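You operate a simulated robot arm through the tools that you are given. There is no shell and no other tool. Be economical: measure what you need, move in short steps, check, and stop when the job is done.

Carry out the task below with a simulated two-armed robot. There is one attempt and no reset: what you move stays moved.

## Task
On the top of the desk, fold the rag in half.

The check looks at the end state, three seconds after you hand in, the way a careful person would. Anything else that was tipped, shoved, dropped, spilled or broken makes it a failure. Flat cloth is picked up by pressing the open fingertips on it (5 to 10 N) and closing them slowly along it; thin cloth reads only 2 to 8 mm in the jaws.

## Robot
Two 7-joint arms with two-finger parallel grippers on one trunk, on a base that drives. Base frame: it is fixed to the floor where the robot stands at the start and does not move with it; the origin is under the middle of the robot, x ahead of it, y to its left, z up; the surface under the hand at the start is at about z = 760. Lengths are in mm, angles in degrees, forces in N, time in s.
The left shoulder is at the start at [50, 168, 1057], the right one opposite. With the tool pointing down near the work surface each hand reaches from about 220 to 660 mm from the robot's upright axis, wherever it stands, measured 20 degrees to its own side. Places, roughly: top of the desk [600, 500, 800]. Payload 1.57 kg a hand.
The tool frame of a hand sits at the grasp point between the pads (the TCP): z along the fingers, y along the line on which they close. The tips reach 30 mm beyond it. Largest opening 80 mm; finger width 17, thickness 12; the body of the gripper, 40 by 82 mm, starts 80 mm behind the TCP.
Orientation is that of the tool frame in the base frame, as a unit quaternion [x, y, z, w]. With the fingers straight down and closing along the base's y, the tool's x points along the base's -x, its y along +y and its z along -z.

## Interface
- The arms move only by the tool move_arm. It takes "left_plan", "right_plan" or both (then of equal length, played together; a hand with none holds still); each is a list of rows, each an object (a shift or turn left out is 0, a gripper value left out holds the last) with "rotation": the turn, a rotation vector about the base's x, y, z in units of 4 degrees (1.0 is 4 degrees), a list of three; "linear": the shift along the base's x, y, z in units of 40 mm (1.0 is 40 mm), a list of three; "hand": the finger opening in mm, from 0 to 80. In form: [{"rotation": [wx, wy, wz], "linear": [dx, dy, dz], "hand": hand}, ...]. A call has 1 to 10 rows; each row shifts and turns the commanded pose from where the row before left it. A call with a number of a shift or a turn outside -1 to 1 is refused whole. Each row takes 0.2 s and may step no farther than 50 mm and 8.6 degrees from the row before; otherwise, or with a gripper value out of range, the whole call is refused. Where a pose cannot be reached the arm comes as near as it can. A force on the tool above 40 N (or 10 N above the force at the start of the call, whichever is more), or a blocked arm, ends the call early, and 0.2 s more pass. The fingers move at their own pace (about 45 mm/s each) and stop on an object; they squeeze with about 35 N. The grip force told is the motor's: it shows also when the fingers shut on nothing. Time passes only in rows, and 0.2 s behind the last, so rows that do not move let the fingers close. The reply holds the time, the measured pose of the TCP, the force on the tool along the base axes, the opening and the grip force, in the units named above and with some noise, with the torque about the TCP (base axes, N m) and any sound that the robot's microphone picked up.
- Cameras (640 x 400 px; columns grow to the right, rows downward): "scene" is now at [124, 8.2, 1258.4]; the picture's right is [0.09, -1.00, 0.00], its down [-0.66, -0.06, -0.75] and it looks along [0.74, 0.07, -0.67] (base axes); focal length 269 px, centre (320, 200). "left" rides on the left gripper at [72, 7, -122] in its tool frame; the picture's right is [-0.09, 1.00, 0.00], its down [-0.84, -0.08, -0.54] and it looks along [-0.54, -0.05, 0.84] (tool axes); focal length 238 px, centre (320, 200). "right" rides on the right gripper at [72, -7, -122] in its tool frame; the picture's right is [0.09, 1.00, 0.00], its down [-0.84, 0.08, -0.54] and it looks along [-0.54, 0.05, 0.84] (tool axes); focal length 238 px, centre (320, 200). There is no depth. A picture from a camera that has moved, and an enlarged one, comes with that camera's place and axes in the base frame and with its lens.
- camera(camera): a new picture of that camera. The clock stands still meanwhile.
- raise_lower(by): slides the trunk up (or, below 0, down) by that many mm; the arms and the scene camera ride with it, the base frame stays. It gives what a move gives, with no picture.
- roll_base(legs): drives the robot by 1 to 6 legs, each [ahead, left, turn to the left] in mm, mm and degrees, along the robot's own axes; the way and the turn of a leg run together, so that a leg with both is an arc; at most 1500 mm and 180 degrees a leg. The arms and the cameras ride along, it lands a little off, and it stops where it bumps. It gives what a move gives.
- pan_tilt(pan, tilt): turns the head with the scene camera to pan (to the left, within 80 degrees either way) and tilt (down, from -29 to 69), counted from straight ahead of the robot. It gives what a move gives.
- close_up(camera, box): a new picture of the part [left, top, right, bottom] of that camera's present view, enlarged. The clock stands still meanwhile.
- close_job(): hands the job in; it is judged then, once.

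Go step by step. Nothing tells you exact positions but the pictures and the camera data: compare them with the known pose of the tool, close in by small moves and look again before you grip or let go. The budget is 120 turns and 100 pictures, counting those below and the enlarged ones. Unless the task says otherwise, let go and move clear before handing in, and close with one line.

The tools are called after "Request:" as name(argument=value, ...) on one line, values as JSON. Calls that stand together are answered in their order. move_arm: Moves the arms, as the interface text tells. Its arguments: {"type":"object","properties":{"left_plan":{"type":"array"},"right_plan":{"type":"array"}},"required":[]} The other tools are called the same way: raise_lower (by) slides the trunk up or down; roll_base (legs) drives the base; pan_tilt (pan, tilt) turns the head that bears the scene camera; camera (camera) takes a picture; close_up (camera, box) takes an enlarged picture of a part of a camera's view; close_job () hands the job in.

At the start:

```text
time: 0.0
left_tcp_pos: [472.7, 316.1, 956.0]
left_orientation: [-0.001, 1.0, 0.0, -0.001]
left_contact_force: [0.4, 0.6, -0.3]
left_ft_torque: [-0.01, 0.01, 0.02]
left_width: 79.7
left_finger_force: 0.0
right_tcp_pos: [458.2, -117.3, 1002.9]
right_orientation: [0.001, 1.0, -0.001, 0.001]
right_contact_force: [0.1, 0.4, 1.0]
right_ft_torque: [0.01, -0.02, -0.01]
right_width: 79.7
right_finger_force: 0.1
trunk travel left (down, up): [-225.0, 218.0]
robot x, y, heading: [-2.7, 0.6, -0.1]
head pan, tilt: [5.4, 41.8]
```

scene: 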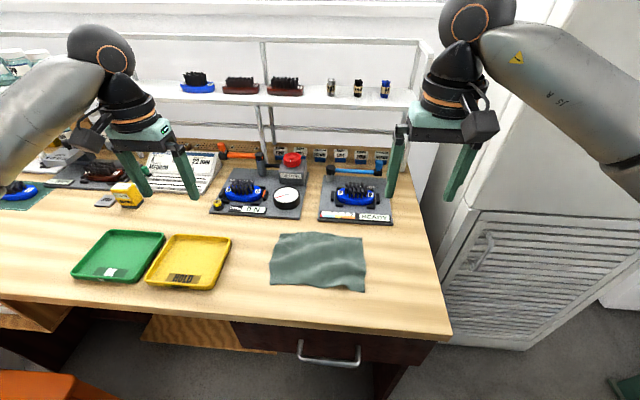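
right: 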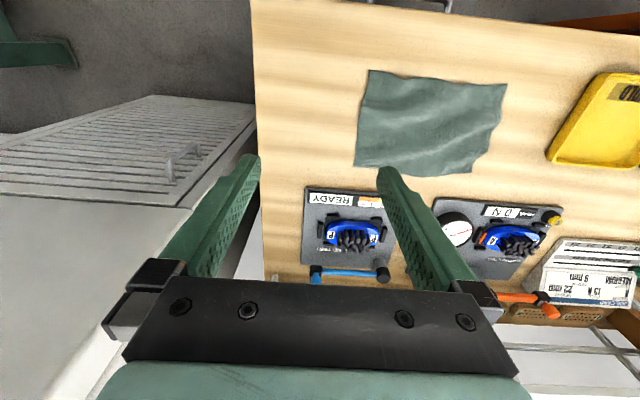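
left: 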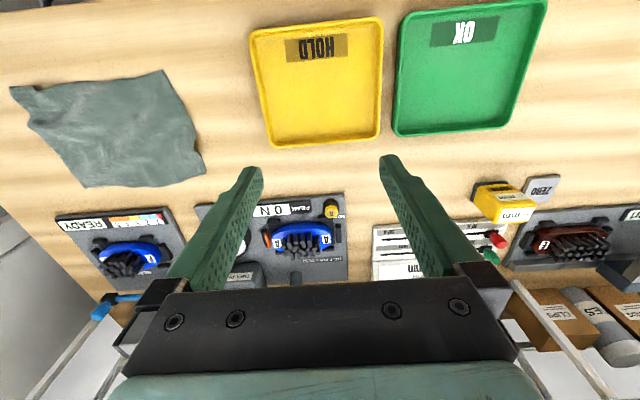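

The rag lies on the desk, roughly x 410–550 and y −53 to 145, with its long side along y. I plan to take the two near corners, one in each hand, and fold them over to the far edge; first a closer look.

Request:
close_up(camera="scene", box=[240, 210, 400, 310])

```text
4.00 times, centred on (320, 260) of scene
camera zoom: at [124.0, 8.2, 1258.4], right [0.09, -1.0, 0.0], down [-0.66, -0.06, -0.75], along [0.74, 0.07, -0.67], focal length 1075 px, centre (320, -40)
```

zoom: 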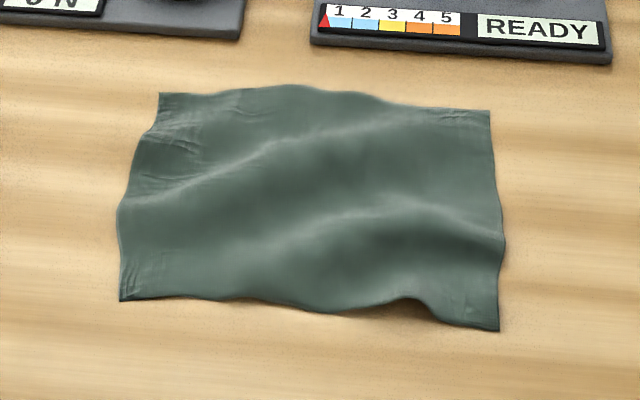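

Corners come out near TL (545,146), TR (550,−53), BL (407,138), BR (407,−54). I will fold the far edge toward the robot, where there is free desk; first I back the base a little to give the hands room, and close the jaws part way.

Request:
roll_base(legs=[[-60, 0, 0]])

```text
time: 1.0
left_tcp_pos: [412.5, 315.6, 956.8]
left_orientation: [0.0, 1.0, 0.0, -0.001]
left_contact_force: [0.3, -0.9, 1.2]
left_ft_torque: [-0.02, 0.0, -0.02]
left_width: 80.1
left_finger_force: 0.0
right_tcp_pos: [399.7, -117.5, 1003.1]
right_orientation: [0.001, 1.0, 0.0, 0.0]
right_contact_force: [0.1, -0.6, 0.2]
right_ft_torque: [0.0, -0.03, -0.05]
right_width: 80.3
right_finger_force: 0.1
trunk travel left (down, up): [-225.0, 218.0]
robot x, y, heading: [-60.4, -0.4, -0.1]
head pan, tilt: [5.4, 41.8]
```

Both hands move above the far corners, still 60 mm clear of the cloth.

Request:
move_arm(left_plan=[{"linear": [0.527, -0.79, -0.445], "hand": 26}, {"linear": [0.527, -0.79, -0.445]}, {"linear": [0.527, -0.79, -0.445]}, {"linear": [0.527, -0.79, -0.445]}, {"linear": [0.527, -0.79, -0.445]}, {"linear": [0.527, -0.79, -0.445]}, {}], right_plan=[{"linear": [0.597, 0.352, -0.638], "hand": 26}, {"linear": [0.597, 0.352, -0.638]}, {"linear": [0.597, 0.352, -0.638]}, {"linear": [0.597, 0.352, -0.638]}, {"linear": [0.597, 0.352, -0.638]}, {"linear": [0.597, 0.352, -0.638]}, {}])

Request:
camera(camera="left")

Request:
camera(camera="right")

Request:
camera(camera="scene")

```text
time: 2.6
left_tcp_pos: [539.8, 127.3, 851.0]
left_orientation: [0.0, 1.0, 0.0, -0.001]
left_contact_force: [-0.8, 0.0, 0.1]
left_ft_torque: [-0.01, 0.02, 0.01]
left_width: 25.9
left_finger_force: 0.1
right_tcp_pos: [536.9, -37.2, 857.5]
right_orientation: [0.0, 1.0, 0.0, 0.001]
right_contact_force: [0.4, 0.3, 0.8]
right_ft_torque: [0.0, -0.01, -0.02]
right_width: 25.4
right_finger_force: 0.0
right hand out of reach, approached as far as the arm can: row 6
trunk travel left (down, up): [-225.0, 218.0]
robot x, y, heading: [-61.3, -0.2, 0.2]
head pan, tilt: [5.4, 41.8]
```

```text
95 pictures are left
camera left: at [470.4, 134.6, 972.1], right [0.09, 1.0, 0.0], down [0.84, -0.08, 0.54], along [0.54, -0.05, -0.84], focal length 238 px, centre (320, 200)
```

left: 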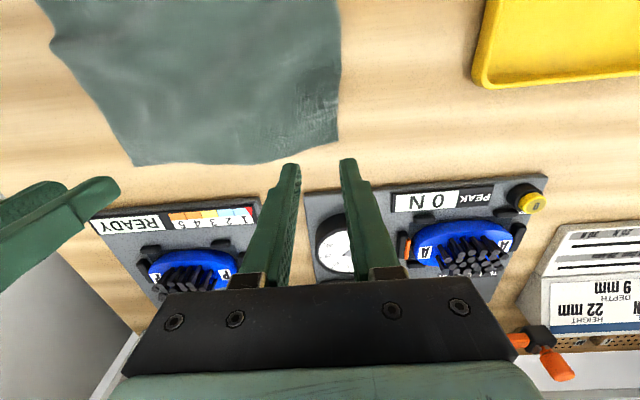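

```text
94 pictures are left
camera right: at [464.2, -45.4, 978.8], right [-0.09, 1.0, 0.0], down [0.84, 0.08, 0.54], along [0.54, 0.05, -0.84], focal length 238 px, centre (320, 200)
```

right: 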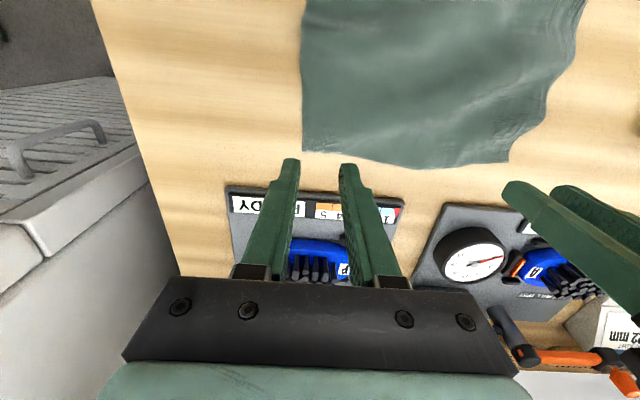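

```text
93 pictures are left
camera scene: at [64.6, 8.4, 1258.4], right [0.09, -1.0, 0.0], down [-0.66, -0.06, -0.75], along [0.74, 0.07, -0.67], focal length 269 px, centre (320, 200)
```

scene: 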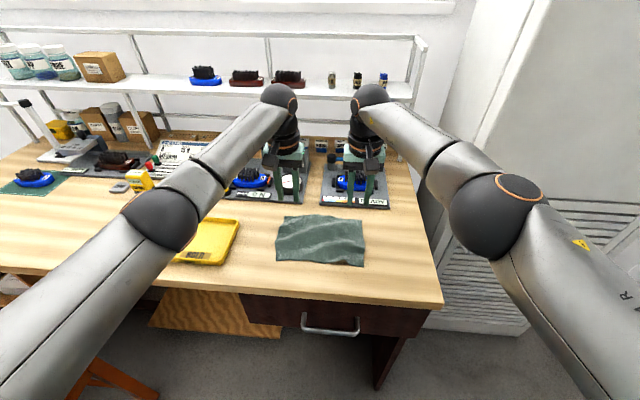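

Parallax agrees with the desk at z ≈ 760 and the corners at TL (543,145), TR (549,−54). The right hand is at its reach limit, so I draw the hands back 40 mm and then roll the base ahead 40 mm.

Request:
move_arm(left_plan=[{"linear": [-1, 0, 0]}, {}], right_plan=[{"linear": [-1, 0, 0]}, {}])

Request:
roll_base(legs=[[40, 0, 0]])

```text
time: 3.2
left_tcp_pos: [501.2, 126.0, 851.3]
left_orientation: [0.0, 1.0, 0.0, 0.0]
left_contact_force: [-0.3, 0.2, -0.2]
left_ft_torque: [0.0, 0.0, -0.01]
left_width: 25.8
left_finger_force: 0.1
right_tcp_pos: [496.8, -39.9, 855.5]
right_orientation: [0.002, 1.0, 0.001, 0.0]
right_contact_force: [0.7, -0.4, -0.1]
right_ft_torque: [0.0, 0.02, 0.01]
right_width: 25.9
right_finger_force: 0.0
trunk travel left (down, up): [-225.0, 218.0]
robot x, y, heading: [-56.1, -1.9, -0.4]
head pan, tilt: [5.4, 41.8]
```

```text
time: 4.0
left_tcp_pos: [541.3, 125.6, 851.7]
left_orientation: [0.001, 1.0, 0.0, -0.001]
left_contact_force: [0.2, -0.2, -0.4]
left_ft_torque: [0.02, 0.04, -0.01]
left_width: 26.0
left_finger_force: 0.0
right_tcp_pos: [535.6, -38.9, 856.0]
right_orientation: [0.0, 1.0, 0.0, 0.0]
right_contact_force: [0.4, 0.0, 0.3]
right_ft_torque: [0.0, -0.01, 0.0]
right_width: 26.0
right_finger_force: 0.0
trunk travel left (down, up): [-225.0, 218.0]
robot x, y, heading: [-18.7, 0.5, -0.0]
head pan, tilt: [5.4, 41.8]
```

Now I trim the hands over the corners and come down to just above the cloth.

Request:
move_arm(left_plan=[{"linear": [-0.04, 0, -0.6]}, {"linear": [-0.04, 0, -0.6]}, {}], right_plan=[{"linear": [0.09, 0.06, -0.65]}, {"linear": [0.09, 0.06, -0.65]}, {}])

Request:
camera(camera="left")

Request:
camera(camera="right")

```text
time: 4.8
left_tcp_pos: [536.3, 124.7, 804.2]
left_orientation: [0.001, 1.0, 0.0, -0.001]
left_contact_force: [-0.2, 0.2, -0.5]
left_ft_torque: [-0.03, -0.02, 0.01]
left_width: 26.1
left_finger_force: 0.0
right_tcp_pos: [541.9, -33.8, 804.1]
right_orientation: [0.001, 1.0, 0.001, 0.0]
right_contact_force: [0.1, 0.5, 0.8]
right_ft_torque: [0.02, 0.05, -0.02]
right_width: 26.0
right_finger_force: 0.0
trunk travel left (down, up): [-225.0, 218.0]
robot x, y, heading: [-21.0, 2.4, -0.1]
head pan, tilt: [5.4, 41.8]
```

```text
92 pictures are left
camera left: at [466.5, 132.0, 925.3], right [0.09, 1.0, 0.0], down [0.84, -0.08, 0.54], along [0.54, -0.05, -0.84], focal length 238 px, centre (320, 200)
```

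left: 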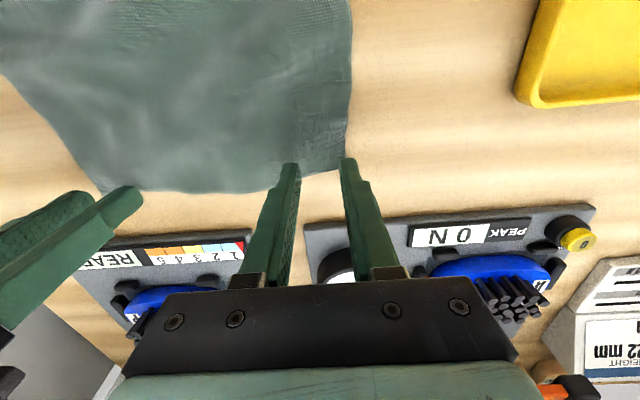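

```text
91 pictures are left
camera right: at [472.1, -41.1, 925.9], right [-0.09, 1.0, 0.0], down [0.84, 0.08, 0.54], along [0.54, 0.05, -0.84], focal length 238 px, centre (320, 200)
```

right: 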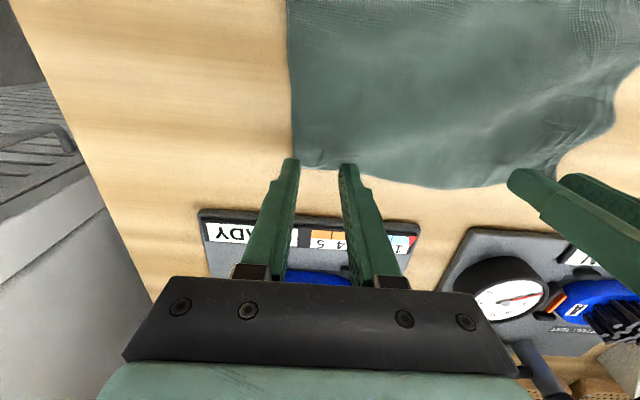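

Alignment is good (each corner under its outer finger). I go 5 mm outward and ease down toward contact.

Request:
move_arm(left_plan=[{"linear": [0.1, 0, -0.15]}, {"linear": [0, 0, -0.15]}, {}], right_plan=[{"linear": [0.08, 0, -0.15]}, {"linear": [0, 0, -0.15]}, {}])

```text
time: 5.7
left_tcp_pos: [540.4, 124.5, 791.7]
left_orientation: [0.001, 1.0, 0.0, 0.0]
left_contact_force: [0.0, 0.0, 3.2]
left_ft_torque: [-0.02, 0.03, 0.0]
left_width: 25.9
left_finger_force: 0.1
right_tcp_pos: [545.7, -33.1, 792.3]
right_orientation: [0.001, 1.0, 0.0, 0.0]
right_contact_force: [-1.2, 0.5, 0.4]
right_ft_torque: [0.0, -0.01, 0.0]
right_width: 25.8
right_finger_force: 0.1
trunk travel left (down, up): [-225.0, 218.0]
robot x, y, heading: [-20.7, 1.8, 0.0]
head pan, tilt: [5.4, 41.8]
```

Left just touches (3 N), right is a hair above. A little more down on each.

Request:
move_arm(left_plan=[{"linear": [0, 0, -0.02]}, {}], right_plan=[{"linear": [0, 0, -0.04]}, {}])

```text
time: 6.2
left_tcp_pos: [539.7, 124.7, 791.0]
left_orientation: [0.002, 1.0, -0.001, 0.001]
left_contact_force: [-1.2, -1.1, 6.7]
left_ft_torque: [-0.05, 0.07, 0.0]
left_width: 26.2
left_finger_force: 0.1
right_tcp_pos: [546.7, -34.4, 791.7]
right_orientation: [0.001, 1.0, 0.0, 0.001]
right_contact_force: [0.8, 1.1, 5.4]
right_ft_torque: [0.05, 0.01, -0.04]
right_width: 26.0
right_finger_force: 0.1
trunk travel left (down, up): [-225.0, 218.0]
robot x, y, heading: [-21.4, 0.1, 0.0]
head pan, tilt: [5.4, 41.8]
```

Forces are in the 5–7 N band. I close the fingers slowly.

Request:
move_arm(left_plan=[{"hand": 23}, {"hand": 20}, {"hand": 17}, {"hand": 14}, {"hand": 11}, {"hand": 8}, {"hand": 5}, {"hand": 2}, {"hand": 0}, {"hand": 0}], right_plan=[{"hand": 23}, {"hand": 20}, {"hand": 17}, {"hand": 14}, {"hand": 11}, {"hand": 8}, {"hand": 5}, {"hand": 2}, {"hand": 0}, {"hand": 0}])

Request:
camera(camera="left")

Request:
camera(camera="right")

```text
time: 8.4
left_tcp_pos: [540.9, 124.5, 791.0]
left_orientation: [0.002, 1.0, -0.002, 0.001]
left_contact_force: [0.7, -8.4, 7.8]
left_ft_torque: [-0.26, 0.01, -0.03]
left_width: 2.3
left_finger_force: 23.1
right_tcp_pos: [545.6, -32.4, 791.8]
right_orientation: [0.001, 1.0, 0.0, 0.001]
right_contact_force: [-1.0, 10.1, 9.1]
right_ft_torque: [0.27, 0.07, -0.02]
right_width: 2.3
right_finger_force: 24.1
trunk travel left (down, up): [-225.0, 218.0]
robot x, y, heading: [-20.5, 0.2, -0.2]
head pan, tilt: [5.4, 41.8]
```

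```text
90 pictures are left
camera left: at [469.2, 132.0, 912.7], right [0.1, 1.0, 0.0], down [0.84, -0.08, 0.54], along [0.54, -0.05, -0.84], focal length 238 px, centre (320, 200)
```

left: 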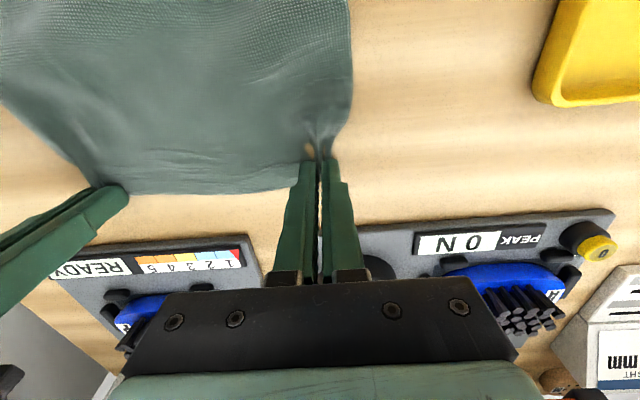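

```text
89 pictures are left
camera right: at [473.7, -40.9, 913.5], right [-0.09, 1.0, 0.0], down [0.84, 0.08, 0.54], along [0.54, 0.05, -0.84], focal length 238 px, centre (320, 200)
```

right: 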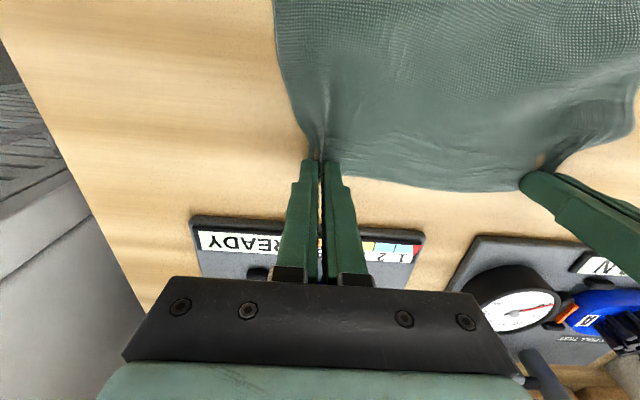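

Both jaws hold the cloth (2.3 mm each) and the edge between them is taut. I start the fold: an arc up and back, tilting the fingers toward +x.

Request:
move_arm(left_plan=[{"linear": [-0.108, 0, 0.418], "rotation": [0, -1, 0]}, {"linear": [-0.215, 0, 0.388], "rotation": [0, -1, 0]}, {"linear": [-0.31, 0, 0.328], "rotation": [0, -1, 0]}, {"linear": [-0.388, 0, 0.245], "rotation": [0, -1, 0]}, {"linear": [-0.44, 0, 0.148], "rotation": [0, -1, 0]}, {"linear": [-0.47, 0, 0.035], "rotation": [0, -1, 0]}], right_plan=[{"linear": [-0.108, 0, 0.418], "rotation": [0, -1, 0]}, {"linear": [-0.215, 0, 0.388], "rotation": [0, -1, 0]}, {"linear": [-0.31, 0, 0.328], "rotation": [0, -1, 0]}, {"linear": [-0.388, 0, 0.245], "rotation": [0, -1, 0]}, {"linear": [-0.44, 0, 0.148], "rotation": [0, -1, 0]}, {"linear": [-0.47, 0, 0.035], "rotation": [0, -1, 0]}])

Request:
camera(camera="scene")

Request:
camera(camera="left")

Request:
camera(camera="right")

```text
time: 9.8
left_tcp_pos: [461.8, 125.3, 854.3]
left_orientation: [0.0, 0.978, 0.0, 0.209]
left_contact_force: [0.2, -9.6, 0.0]
left_ft_torque: [-0.3, -0.02, -0.1]
left_width: 2.2
left_finger_force: 23.9
right_tcp_pos: [468.0, -32.5, 852.0]
right_orientation: [0.001, 0.978, 0.0, 0.209]
right_contact_force: [-0.9, 10.1, 0.9]
right_ft_torque: [0.3, 0.01, 0.08]
right_width: 2.4
right_finger_force: 23.9
trunk travel left (down, up): [-225.0, 218.0]
robot x, y, heading: [-19.5, -1.1, -0.2]
head pan, tilt: [5.4, 41.8]
```

```text
88 pictures are left
camera scene: at [104.1, 8.0, 1258.5], right [0.09, -1.0, 0.0], down [-0.66, -0.06, -0.75], along [0.74, 0.07, -0.67], focal length 269 px, centre (320, 200)
```

scene: 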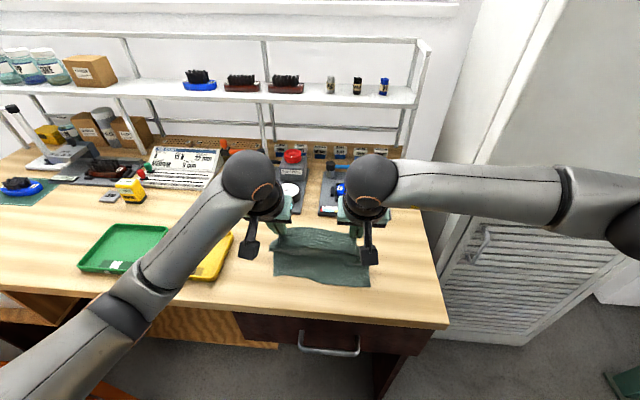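

```text
87 pictures are left
camera left: at [348.9, 132.2, 936.3], right [0.08, 1.0, 0.04], down [0.54, -0.08, 0.84], along [0.84, -0.05, -0.55], focal length 238 px, centre (320, 200)
```

left: 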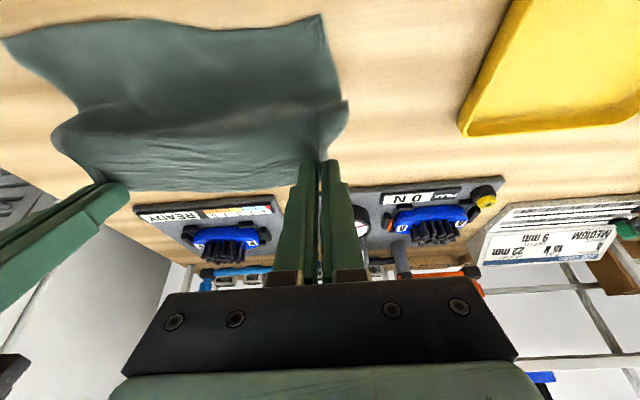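

```text
86 pictures are left
camera right: at [353.8, -40.6, 935.7], right [-0.08, 1.0, -0.04], down [0.54, 0.07, 0.84], along [0.84, 0.05, -0.55], focal length 238 px, centre (320, 200)
```

right: 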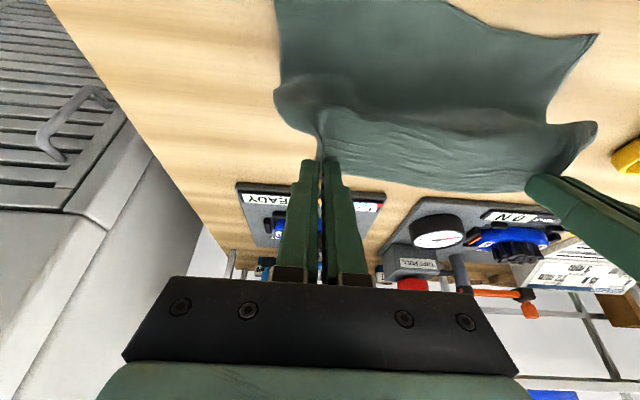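

The far edge is up and the near edge has stayed put. I carry the arc on down toward the near edge.

Request:
move_arm(left_plan=[{"linear": [-0.45, 0, -0.078], "rotation": [0, -1, 0]}, {"linear": [-0.42, 0, -0.19], "rotation": [0, -1, 0]}, {"linear": [-0.37, 0, -0.285], "rotation": [0, -1, 0]}, {"linear": [-0.29, 0, -0.37], "rotation": [0, -1, 0]}, {}], right_plan=[{"linear": [-0.49, 0, -0.078], "rotation": [0, -1, 0]}, {"linear": [-0.46, 0, -0.19], "rotation": [0, -1, 0]}, {"linear": [-0.4, 0, -0.285], "rotation": [0, -1, 0]}, {"linear": [-0.31, 0, -0.37], "rotation": [0, -1, 0]}, {}])

Request:
camera(camera="scene")

Request:
camera(camera="left")

Request:
camera(camera="right")

```text
time: 11.1
left_tcp_pos: [401.4, 124.7, 815.8]
left_orientation: [0.0, 0.939, 0.0, 0.343]
left_contact_force: [0.8, -9.0, 0.5]
left_ft_torque: [-0.24, -0.03, -0.2]
left_width: 2.0
left_finger_force: 23.2
right_tcp_pos: [403.5, -34.6, 815.5]
right_orientation: [0.001, 0.939, 0.0, 0.343]
right_contact_force: [0.9, 8.5, -0.1]
right_ft_torque: [0.24, 0.01, 0.16]
right_width: 2.1
right_finger_force: 23.6
trunk travel left (down, up): [-225.0, 218.0]
robot x, y, heading: [-21.1, 1.9, -0.1]
head pan, tilt: [5.4, 41.8]
```

```text
85 pictures are left
camera scene: at [104.3, 8.0, 1258.5], right [0.09, -1.0, 0.0], down [-0.66, -0.06, -0.75], along [0.74, 0.07, -0.67], focal length 269 px, centre (320, 200)
```

scene: 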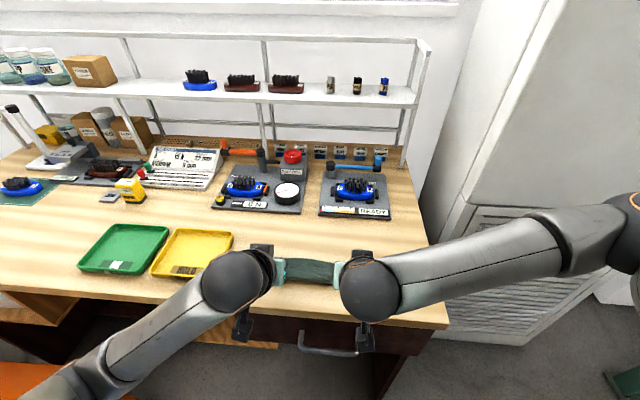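

```text
84 pictures are left
camera left: at [268.6, 131.5, 862.3], right [0.07, 1.0, 0.06], down [0.29, -0.08, 0.95], along [0.95, -0.05, -0.3], focal length 238 px, centre (320, 200)
```

left: 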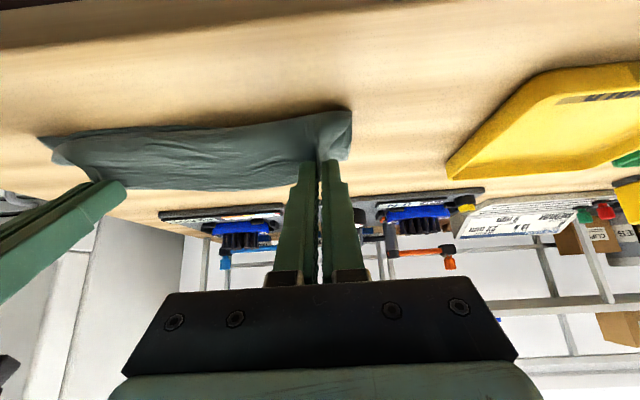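

```text
83 pictures are left
camera right: at [269.8, -41.5, 862.9], right [-0.07, 1.0, -0.06], down [0.29, 0.07, 0.95], along [0.95, 0.05, -0.3], focal length 238 px, centre (320, 200)
```

right: 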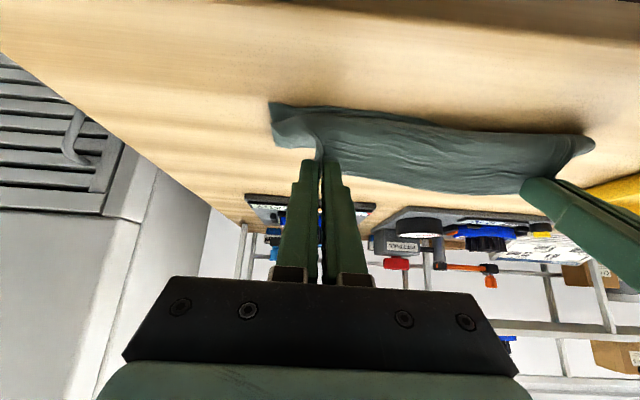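

The fold is nearly over; I lower the held edge onto the near edge.

Request:
move_arm(left_plan=[{"linear": [-0.14, 0, -0.36], "rotation": [0, -1, 0]}, {"linear": [-0.09, 0, -0.32], "rotation": [0, -1, 0]}, {}], right_plan=[{"linear": [-0.2, 0, -0.36], "rotation": [0, -1, 0]}, {"linear": [-0.13, 0, -0.32], "rotation": [0, -1, 0]}, {}])

Request:
camera(camera="left")

Request:
camera(camera="right")

Request:
close_up(camera="scene", box=[240, 220, 400, 320])

```text
time: 11.8
left_tcp_pos: [392.9, 124.0, 790.4]
left_orientation: [0.001, 0.912, -0.001, 0.409]
left_contact_force: [1.5, -11.3, 10.1]
left_ft_torque: [-0.25, -0.13, -0.22]
left_width: 2.1
left_finger_force: 23.5
right_tcp_pos: [389.8, -35.0, 790.3]
right_orientation: [0.001, 0.913, 0.001, 0.409]
right_contact_force: [1.3, 11.3, 3.3]
right_ft_torque: [0.21, -0.01, 0.2]
right_width: 2.1
right_finger_force: 23.6
trunk travel left (down, up): [-225.0, 218.0]
robot x, y, heading: [-19.5, 2.1, 0.1]
head pan, tilt: [5.4, 41.8]
```

```text
82 pictures are left
camera left: at [254.6, 132.1, 817.8], right [0.06, 1.0, 0.07], down [0.15, -0.08, 0.99], along [0.99, -0.05, -0.16], focal length 238 px, centre (320, 200)
```

left: 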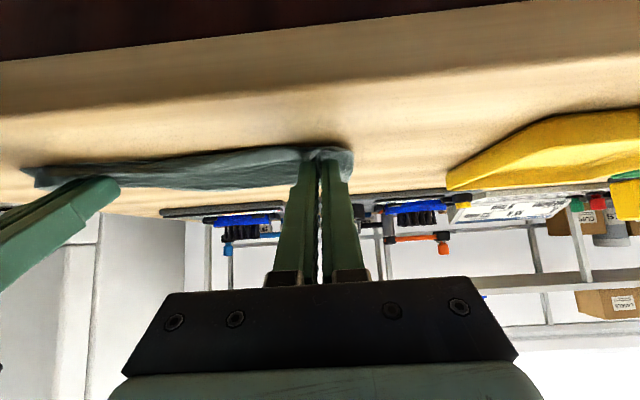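

```text
81 pictures are left
camera right: at [251.3, -41.7, 817.8], right [-0.06, 1.0, -0.07], down [0.15, 0.07, 0.99], along [0.99, 0.05, -0.16], focal length 238 px, centre (320, 200)
```

right: 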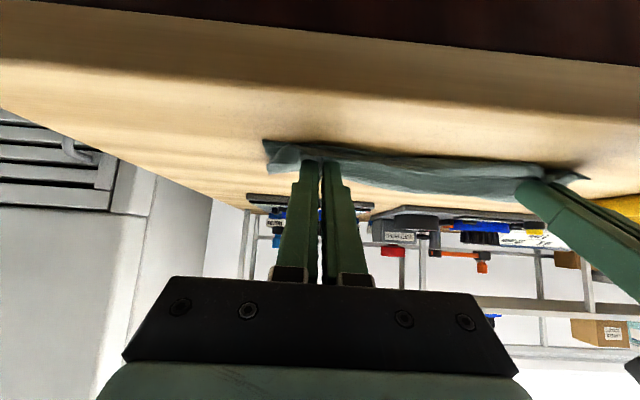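

```text
4.00 times, centred on (320, 270) of scene
camera zoom: at [103.6, 7.8, 1258.8], right [0.09, -1.0, 0.0], down [-0.66, -0.06, -0.75], along [0.74, 0.07, -0.67], focal length 1075 px, centre (320, -80)
```

zoom: 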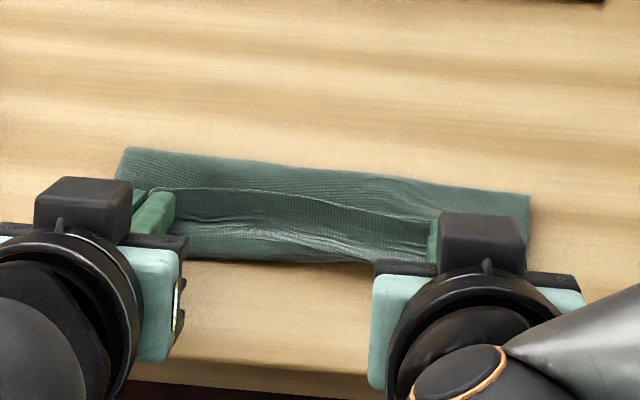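

The edges lie together with both tips lightly on the cloth. I open slowly to spread the pinched corners flat again, then look.

Request:
move_arm(left_plan=[{"hand": 6}, {"hand": 10}, {"hand": 14}, {"hand": 18}, {"hand": 22}, {"hand": 26}, {"hand": 28}, {}], right_plan=[{"linear": [0, 0, -0.03], "hand": 6}, {"hand": 10}, {"hand": 14}, {"hand": 18}, {"hand": 22}, {"hand": 26}, {"hand": 28}, {}])

Request:
camera(camera="left")

Request:
camera(camera="right")

```text
time: 13.7
left_tcp_pos: [391.9, 124.8, 789.2]
left_orientation: [0.0, 0.914, 0.001, 0.407]
left_contact_force: [0.5, 0.0, 0.7]
left_ft_torque: [0.02, -0.02, 0.0]
left_width: 27.4
left_finger_force: 0.1
right_tcp_pos: [389.8, -33.7, 788.8]
right_orientation: [0.0, 0.913, 0.001, 0.408]
right_contact_force: [1.2, 1.3, 15.6]
right_ft_torque: [0.02, -0.29, 0.02]
right_width: 22.1
right_finger_force: 0.1
trunk travel left (down, up): [-225.0, 218.0]
robot x, y, heading: [-21.8, -6.3, -0.3]
head pan, tilt: [5.4, 41.8]
```

```text
79 pictures are left
camera left: at [254.2, 132.6, 817.0], right [0.06, 1.0, 0.07], down [0.16, -0.08, 0.98], along [0.99, -0.05, -0.16], focal length 238 px, centre (320, 200)
```

left: 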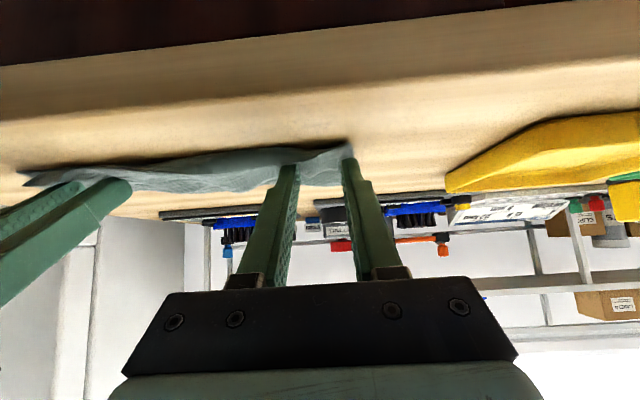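

```text
78 pictures are left
camera right: at [250.9, -41.5, 816.8], right [-0.06, 1.0, -0.07], down [0.15, 0.08, 0.99], along [0.99, 0.05, -0.16], focal length 238 px, centre (320, 200)
```

right: 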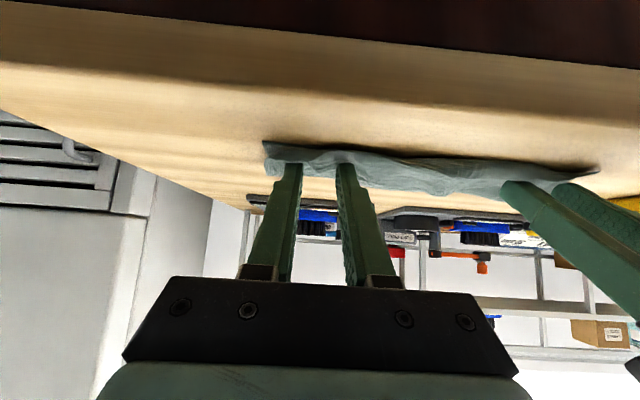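

The corners have opened out. I lift off a hair and draw the hands back along the fingers.

Request:
move_arm(left_plan=[{"linear": [0, 0, 0.06]}, {"linear": [-0.25, 0, 0.3]}, {"linear": [-0.4, 0, 0.6]}, {"linear": [-0.4, 0.2, 0.8]}, {"linear": [-0.4, 0.4, 0.9]}, {"linear": [-0.2, 0.6, 0.9]}, {"linear": [0, 0.7, 0.8]}], right_plan=[{"linear": [0, 0, 0.06]}, {"linear": [-0.25, 0, 0.3]}, {"linear": [-0.4, 0, 0.6]}, {"linear": [-0.4, -0.2, 0.8]}, {"linear": [-0.4, -0.4, 0.9]}, {"linear": [-0.2, -0.6, 0.9]}, {"linear": [0, -0.7, 0.8]}])

Request:
camera(camera="scene")

Request:
close_up(camera="scene", box=[240, 220, 400, 320])

```text
time: 15.1
left_tcp_pos: [390.8, 221.6, 908.4]
left_orientation: [0.015, 0.905, 0.153, 0.396]
left_contact_force: [-0.3, -0.3, 0.6]
left_ft_torque: [-0.02, 0.0, 0.01]
left_width: 28.1
left_finger_force: 0.2
left hand out of reach, approached as far as the arm can: row 4, 5, 6, 7
right_tcp_pos: [336.7, -77.1, 937.9]
right_orientation: [0.001, 0.913, -0.001, 0.407]
right_contact_force: [-0.4, 0.1, 0.8]
right_ft_torque: [0.01, 0.03, 0.02]
right_width: 28.1
right_finger_force: 0.0
right hand out of reach, approached as far as the arm can: row 6, 7
trunk travel left (down, up): [-225.0, 218.0]
robot x, y, heading: [-19.2, 1.1, -0.5]
head pan, tilt: [5.4, 41.8]
stopped in row 7 (left hand): the arm was blocked; the commanded pose is now the measured one
```

```text
77 pictures are left
camera scene: at [104.3, 7.4, 1258.4], right [0.09, -1.0, 0.0], down [-0.66, -0.06, -0.75], along [0.74, 0.07, -0.67], focal length 269 px, centre (320, 200)
```

scene: 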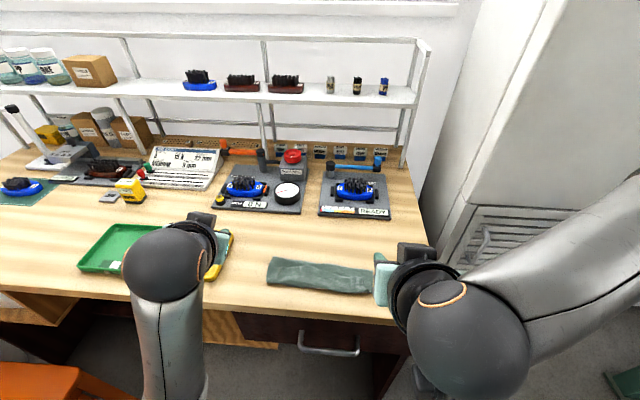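

```text
4.00 times, centred on (320, 270) of scene
camera zoom: at [104.3, 7.4, 1258.4], right [0.09, -1.0, 0.0], down [-0.66, -0.06, -0.75], along [0.74, 0.07, -0.67], focal length 1075 px, centre (320, -80)
```

zoom: 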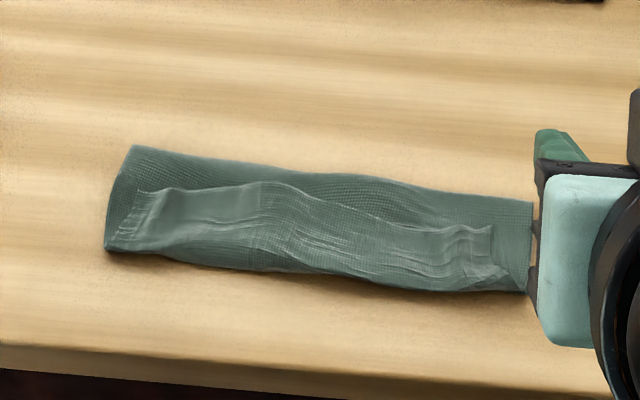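

The rag is folded into a narrow strip, but a flap line shows on top that I must understand. I take the hands upright and clear, for a view from above.

Request:
move_arm(left_plan=[{"linear": [0.1, 0.2, 0.5], "rotation": [0, 1, 0]}, {"linear": [0.1, 0.2, 0.5], "rotation": [0, 1, 0]}, {"linear": [0.1, 0.2, 0.5], "rotation": [0, 1, 0]}, {"linear": [0.1, 0.2, 0.3], "rotation": [0, 1, 0]}, {"rotation": [0, 1, 0]}, {"rotation": [0, 1, 0]}, {"rotation": [0, 1, 0]}, {"rotation": [0, 1, 0]}], right_plan=[{"linear": [0.2, 0, 0.3], "rotation": [0, 1, 0]}, {"linear": [0.2, 0, 0.3], "rotation": [0, 1, 0]}, {"linear": [0.2, 0, 0.2], "rotation": [0, 1, 0]}, {"linear": [0.2, 0, 0.2], "rotation": [0, 1, 0]}, {"linear": [0.2, 0.2, 0.0], "rotation": [0, 1, 0]}, {"linear": [0.2, 0.2, 0.0], "rotation": [0, 1, 0]}, {"linear": [0.2, 0.2, 0.0], "rotation": [0, 1, 0]}, {"linear": [0.2, 0.2, 0.0], "rotation": [0, 1, 0]}])

Request:
camera(camera="right")

Request:
close_up(camera="scene", box=[250, 240, 394, 310])

```text
time: 15.6
left_tcp_pos: [371.5, 301.8, 895.9]
left_orientation: [0.035, 0.91, 0.287, 0.297]
left_contact_force: [-0.1, -1.0, -0.9]
left_ft_torque: [0.0, 0.01, 0.0]
left_width: 27.9
left_finger_force: 0.2
left hand out of reach, approached as far as the arm can: row 2
right_tcp_pos: [343.6, -78.0, 949.7]
right_orientation: [0.001, 0.928, 0.0, 0.373]
right_contact_force: [-0.7, -0.4, 0.3]
right_ft_torque: [0.01, 0.02, 0.0]
right_width: 27.9
right_finger_force: 0.1
trunk travel left (down, up): [-225.0, 218.0]
robot x, y, heading: [-23.7, -0.8, 0.0]
head pan, tilt: [5.4, 41.8]
stopped in row 2 (left hand): the arm was blocked; the commanded pose is now the measured one
```

```text
75 pictures are left
camera right: at [208.4, -84.3, 988.4], right [-0.06, 1.0, -0.06], down [0.23, 0.08, 0.97], along [0.97, 0.05, -0.23], focal length 238 px, centre (320, 200)
```

right: 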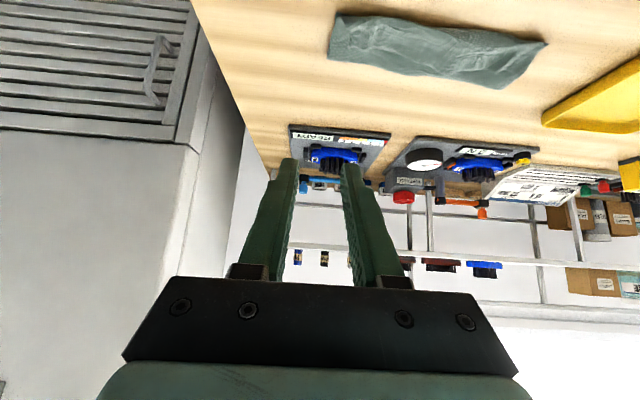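

```text
4.44 times, centred on (322, 275) of scene
camera zoom: at [104.3, 7.7, 1258.4], right [0.09, -1.0, 0.0], down [-0.66, -0.06, -0.75], along [0.74, 0.07, -0.67], focal length 1194 px, centre (311, -133)
```

zoom: 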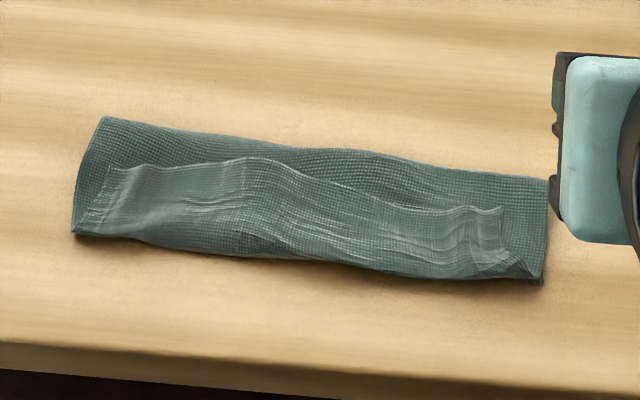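

The strip is about 220 long but only 55–63 wide, and a light band on top suggests part of the edge lies turned back. I turn the right hand upright to look straight at it.

Request:
move_arm(right_plan=[{"linear": [0, 0.3, -0.1], "rotation": [0, 1, 0]}, {"linear": [0, 0.3, -0.1], "rotation": [0, 1, 0]}, {"linear": [0, 0.3, -0.1], "rotation": [0, 1, 0]}, {"linear": [0, 0.3, -0.1], "rotation": [0, 1, 0]}, {"linear": [0, 0.3, -0.1], "rotation": [0, 1, 0]}, {"linear": [0, 0.3, -0.1], "rotation": [0, 1, 0]}, {"linear": [0, 0.3, -0.1], "rotation": [0, 1, 0]}, {"linear": [0, 0.3, -0.1], "rotation": [0, 1, 0]}, {"rotation": [0, 1, 0]}, {"rotation": [0, 1, 0]}])

Request:
camera(camera="right")

Request:
camera(camera="scene")

```text
time: 17.8
left_tcp_pos: [373.0, 299.5, 894.3]
left_orientation: [0.033, 0.91, 0.286, 0.298]
left_contact_force: [-0.4, -0.4, 0.5]
left_ft_torque: [0.0, -0.01, 0.01]
left_width: 27.9
left_finger_force: 0.1
right_tcp_pos: [344.9, 19.1, 917.5]
right_orientation: [0.001, 0.999, -0.001, 0.032]
right_contact_force: [-0.8, 0.4, -0.3]
right_ft_torque: [-0.03, 0.0, -0.02]
right_width: 27.7
right_finger_force: 0.0
trunk travel left (down, up): [-225.0, 218.0]
robot x, y, heading: [-20.8, -0.0, 0.1]
head pan, tilt: [5.4, 41.8]
```

```text
73 pictures are left
camera right: at [265.8, 12.2, 1034.9], right [-0.09, 1.0, -0.01], down [0.8, 0.08, 0.6], along [0.59, 0.05, -0.8], focal length 238 px, centre (320, 200)
```

right: 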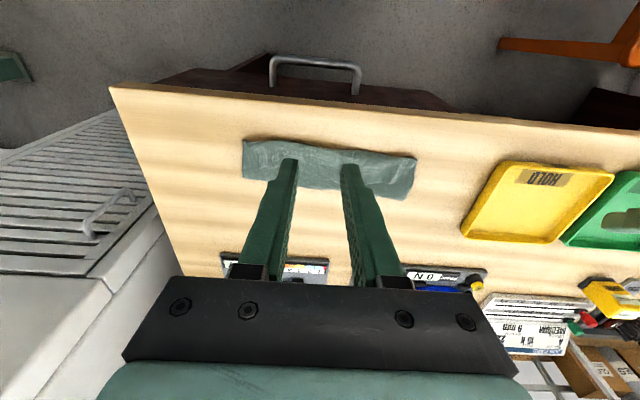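

```text
72 pictures are left
camera scene: at [104.3, 7.8, 1258.4], right [0.09, -1.0, 0.0], down [-0.66, -0.06, -0.75], along [0.74, 0.07, -0.67], focal length 269 px, centre (320, 200)
```

scene: 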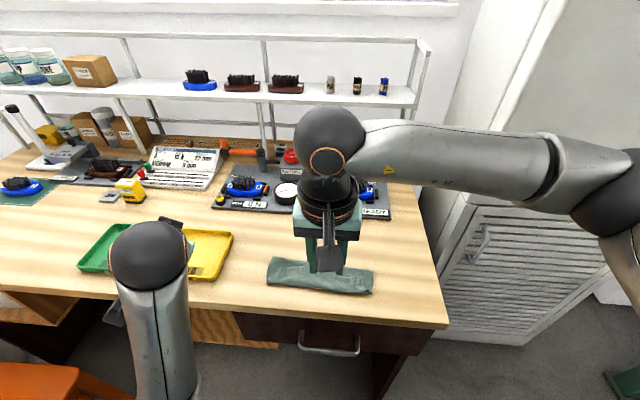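

The fingers cover the rag; I shift the right hand aside and enlarge.

Request:
move_arm(right_plan=[{"linear": [0, -0.9, 0]}, {"linear": [0, -0.9, 0]}, {"linear": [0, -0.9, 0]}])

Request:
close_up(camera="right", box=[320, 110, 520, 235])

Request:
close_up(camera="scene", box=[256, 245, 384, 305])

```text
time: 18.6
left_tcp_pos: [372.2, 299.8, 894.6]
left_orientation: [0.033, 0.91, 0.287, 0.297]
left_contact_force: [0.0, 0.2, -0.5]
left_ft_torque: [0.0, 0.01, 0.04]
left_width: 28.2
left_finger_force: 0.0
right_tcp_pos: [344.5, -91.6, 918.8]
right_orientation: [0.002, 0.999, -0.002, 0.034]
right_contact_force: [0.3, -1.1, -0.5]
right_ft_torque: [0.01, 0.02, 0.0]
right_width: 28.1
right_finger_force: 0.0
trunk travel left (down, up): [-225.0, 218.0]
robot x, y, heading: [-21.3, 2.6, -0.2]
head pan, tilt: [5.4, 41.8]
```

```text
3.20 times, centred on (420, 172) of right
camera zoom: at [264.4, -99.3, 1035.9], right [-0.09, 1.0, -0.01], down [0.8, 0.08, 0.6], along [0.59, 0.05, -0.8], focal length 763 px, centre (0, 288)
```

zoom: 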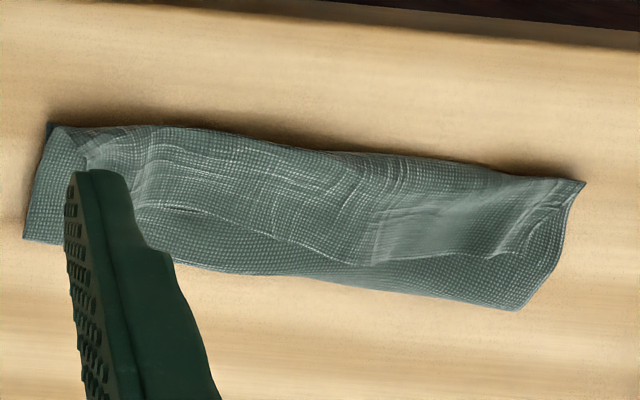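

```text
5.00 times, centred on (320, 275) of scene
camera zoom: at [104.2, 7.6, 1258.5], right [0.09, -1.0, 0.0], down [-0.66, -0.06, -0.75], along [0.74, 0.07, -0.67], focal length 1344 px, centre (320, -175)
```

zoom: 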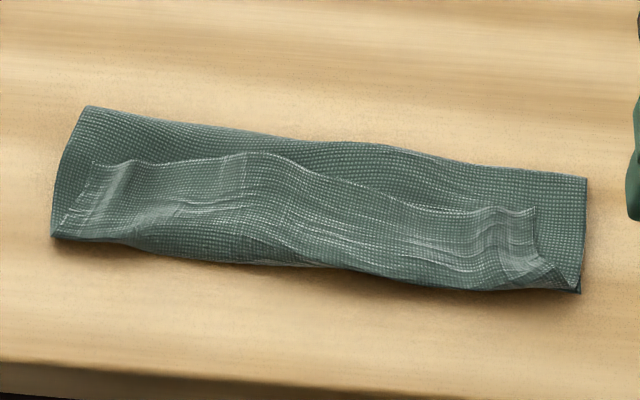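

I now see the fault: the held edge pointed back toward +x in the jaws, so the far edge lies turned back on top as a roughly 35 mm flap. I will take the flap by its free edge, unroll the rag flat, and redo the fold with the fingers closing across the edge. First I untwist the left arm.

Request:
move_arm(left_plan=[{"linear": [0.3, 0, 0.1], "rotation": [-0.845, 0.876, 0.1]}, {"linear": [0.3, 0, 0.1], "rotation": [-0.845, 0.876, 0.1]}, {"linear": [0.3, 0, 0.1], "rotation": [-0.845, 0.876, 0.1]}, {"linear": [0.2, -0.2, 0], "rotation": [-0.845, 0.876, 0.1]}, {"linear": [0, -0.4, 0], "rotation": [-0.845, 0.876, 0.1]}, {"linear": [0, -0.4, 0], "rotation": [-0.845, 0.876, 0.1]}, {"linear": [0, -0.4, 0], "rotation": [-0.845, 0.876, 0.1]}, {"linear": [0, -0.4, 0], "rotation": [-0.845, 0.876, 0.1]}, {"rotation": [-0.845, 0.876, 0.1]}, {"rotation": [-0.845, 0.876, 0.1]}], right_plan=[{"rotation": [0, 1, 0]}, {"linear": [0.4, 0, 0]}, {"linear": [0.4, 0, 0]}, {}, {}, {}, {}, {}, {}, {}])

```text
time: 19.2
left_tcp_pos: [348.8, 358.4, 853.7]
left_orientation: [0.044, 0.929, 0.337, 0.144]
left_contact_force: [-0.3, -0.1, 1.0]
left_ft_torque: [0.01, -0.01, -0.02]
left_width: 28.0
left_finger_force: 0.1
right_tcp_pos: [353.6, -90.4, 918.4]
right_orientation: [0.0, 1.0, 0.0, -0.002]
right_contact_force: [-0.9, -0.3, 0.1]
right_ft_torque: [0.01, -0.02, 0.0]
right_width: 28.0
right_finger_force: 0.1
trunk travel left (down, up): [-225.0, 218.0]
robot x, y, heading: [-21.8, -1.6, -0.1]
head pan, tilt: [5.4, 41.8]
stopped in row 2 (left hand): the arm was blocked; the commanded pose is now the measured one
```

The left arm wandered; I look before moving it more.

Request:
camera(camera="scene")

Request:
camera(camera="left")

```text
69 pictures are left
camera scene: at [104.1, 7.7, 1258.5], right [0.09, -1.0, 0.0], down [-0.66, -0.06, -0.75], along [0.74, 0.07, -0.67], focal length 269 px, centre (320, 200)
```

scene: 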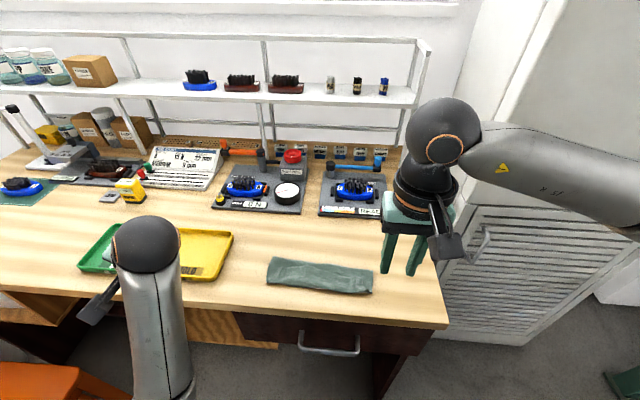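

```text
68 pictures are left
camera left: at [246.1, 302.0, 928.7], right [0.07, 0.75, 0.66], down [0.64, -0.54, 0.55], along [0.77, 0.38, -0.52], focal length 238 px, centre (320, 200)
```

left: 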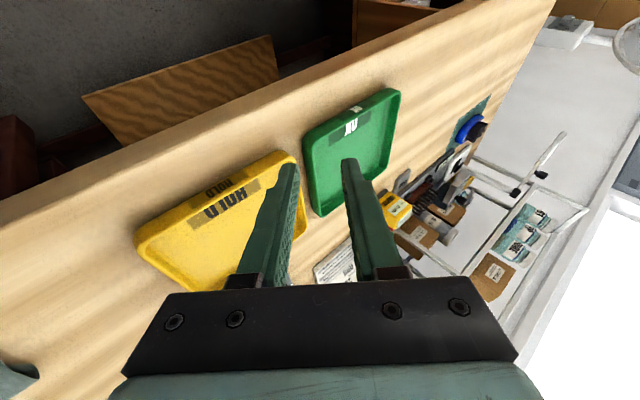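

The left hand hangs clear over the trays. I try a plain move up and ahead, without turning.

Request:
move_arm(left_plan=[{"linear": [0.3, 0, 0.3]}, {"linear": [0.4, 0, 0.5]}, {"linear": [0.5, 0, 0.6]}])

```text
time: 20.2
left_tcp_pos: [389.7, 383.0, 911.4]
left_orientation: [0.033, 0.919, 0.372, 0.128]
left_contact_force: [0.6, 0.2, -0.3]
left_ft_torque: [0.0, 0.0, 0.0]
left_width: 27.8
left_finger_force: 0.1
right_tcp_pos: [353.8, -89.7, 918.7]
right_orientation: [0.001, 1.0, -0.002, -0.001]
right_contact_force: [1.1, -0.3, -0.2]
right_ft_torque: [0.02, 0.01, -0.03]
right_width: 27.8
right_finger_force: 0.0
trunk travel left (down, up): [-225.0, 218.0]
robot x, y, heading: [-22.5, 1.2, -0.2]
head pan, tilt: [5.4, 41.8]
stopped in row 3 (left hand): the arm was blocked; the commanded pose is now the measured one
```

Request:
move_arm(left_plan=[{"linear": [0.5, 0, 0.2]}, {"linear": [0.5, 0, 0.2], "rotation": [-0.4, 0.1, 0]}, {"linear": [0.5, 0, 0.2], "rotation": [-0.6, 0.2, 0]}, {"linear": [0.3, 0, 0.2], "rotation": [-0.8, 0.3, 0]}])

```text
time: 21.2
left_tcp_pos: [462.0, 381.6, 942.8]
left_orientation: [0.034, 0.944, 0.31, 0.11]
left_contact_force: [0.3, -0.9, -0.2]
left_ft_torque: [0.0, -0.03, 0.0]
left_width: 27.9
left_finger_force: 0.1
right_tcp_pos: [355.8, -90.4, 918.2]
right_orientation: [0.0, 1.0, -0.001, -0.002]
right_contact_force: [-0.2, 0.9, 0.5]
right_ft_torque: [-0.03, 0.03, 0.04]
right_width: 28.1
right_finger_force: 0.0
trunk travel left (down, up): [-225.0, 218.0]
robot x, y, heading: [-19.2, 3.7, -0.3]
head pan, tilt: [5.4, 41.8]
```

Freed. I bring the left hand upright and back toward the rag.

Request:
move_arm(left_plan=[{"linear": [0, -0.4, 0], "rotation": [-0.905, 0.32, 0.1]}, {"linear": [0, -0.4, 0], "rotation": [-0.905, 0.32, 0.1]}, {"linear": [0, -0.4, 0], "rotation": [-0.905, 0.32, 0.1]}, {"linear": [0, -0.4, 0], "rotation": [-0.905, 0.32, 0.1]}, {"linear": [0, -0.4, 0], "rotation": [-0.905, 0.32, 0.1]}, {"linear": [0, -0.4, 0], "rotation": [-0.905, 0.32, 0.1]}, {"linear": [0, -0.4, 0], "rotation": [-0.905, 0.32, 0.1]}, {"linear": [0, -0.4, 0], "rotation": [-0.905, 0.32, 0.1]}, {"linear": [0, -0.4, 0], "rotation": [-0.905, 0.32, 0.1]}, {"linear": [0, -0.4, 0], "rotation": [-0.905, 0.32, 0.1]}])

Request:
close_up(camera="left", box=[60, 0, 320, 163])

```text
time: 23.4
left_tcp_pos: [520.8, 276.6, 924.3]
left_orientation: [-0.001, 1.0, 0.002, 0.002]
left_contact_force: [-0.3, 0.2, -0.2]
left_ft_torque: [0.0, -0.03, -0.02]
left_width: 27.9
left_finger_force: 0.1
left hand out of reach, approached as far as the arm can: row 4, 5, 6, 7, 8, 9, 10
right_tcp_pos: [354.6, -91.0, 918.3]
right_orientation: [0.001, 1.0, -0.001, -0.001]
right_contact_force: [-0.5, -0.9, 0.3]
right_ft_torque: [-0.02, -0.01, -0.02]
right_width: 27.8
right_finger_force: 0.0
trunk travel left (down, up): [-225.0, 218.0]
robot x, y, heading: [-21.7, -0.3, -0.1]
head pan, tilt: [5.4, 41.8]
```

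```text
2.45 times, centred on (190, 82) of left
camera zoom: at [450.2, 283.5, 1045.2], right [0.09, 1.0, 0.0], down [0.84, -0.08, 0.54], along [0.54, -0.05, -0.84], focal length 585 px, centre (639, 491)
```

zoom: 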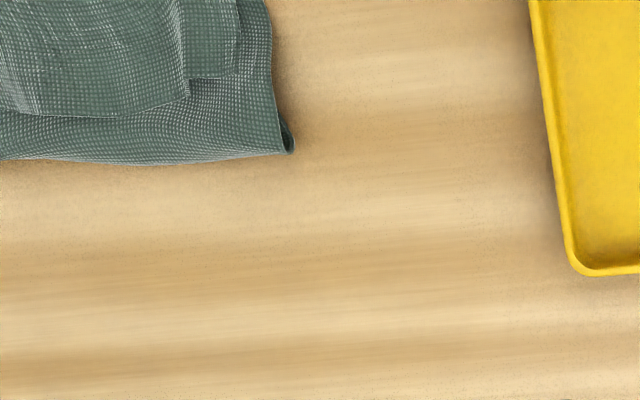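

The flap is plain now: its free edge is near x 425, corner at y ≈ 130. The left arm lags its commanded pose, so I let it settle while stepping out and check.

Request:
move_arm(left_plan=[{"linear": [0.5, 0, -0.5]}, {"linear": [0.5, 0, -0.5]}, {}, {}])

Request:
camera(camera="scene")

```text
time: 24.4
left_tcp_pos: [561.3, 277.0, 884.1]
left_orientation: [-0.001, 1.0, 0.003, 0.002]
left_contact_force: [-0.1, 0.4, -0.7]
left_ft_torque: [0.02, 0.0, -0.01]
left_width: 27.8
left_finger_force: 0.1
right_tcp_pos: [353.9, -91.0, 918.9]
right_orientation: [0.001, 1.0, -0.001, -0.001]
right_contact_force: [-0.4, 0.0, 0.7]
right_ft_torque: [0.02, 0.0, 0.03]
right_width: 27.9
right_finger_force: 0.0
trunk travel left (down, up): [-225.0, 218.0]
robot x, y, heading: [-16.0, -3.3, -0.1]
head pan, tilt: [5.4, 41.8]
```

```text
66 pictures are left
camera scene: at [104.3, 7.8, 1258.4], right [0.09, -1.0, 0.0], down [-0.66, -0.06, -0.75], along [0.74, 0.07, -0.67], focal length 269 px, centre (320, 200)
```

scene: 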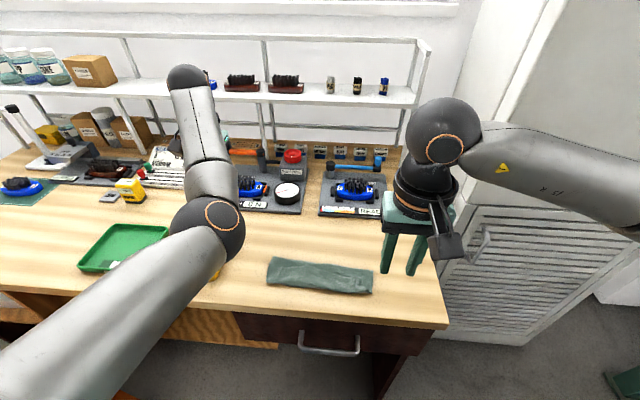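

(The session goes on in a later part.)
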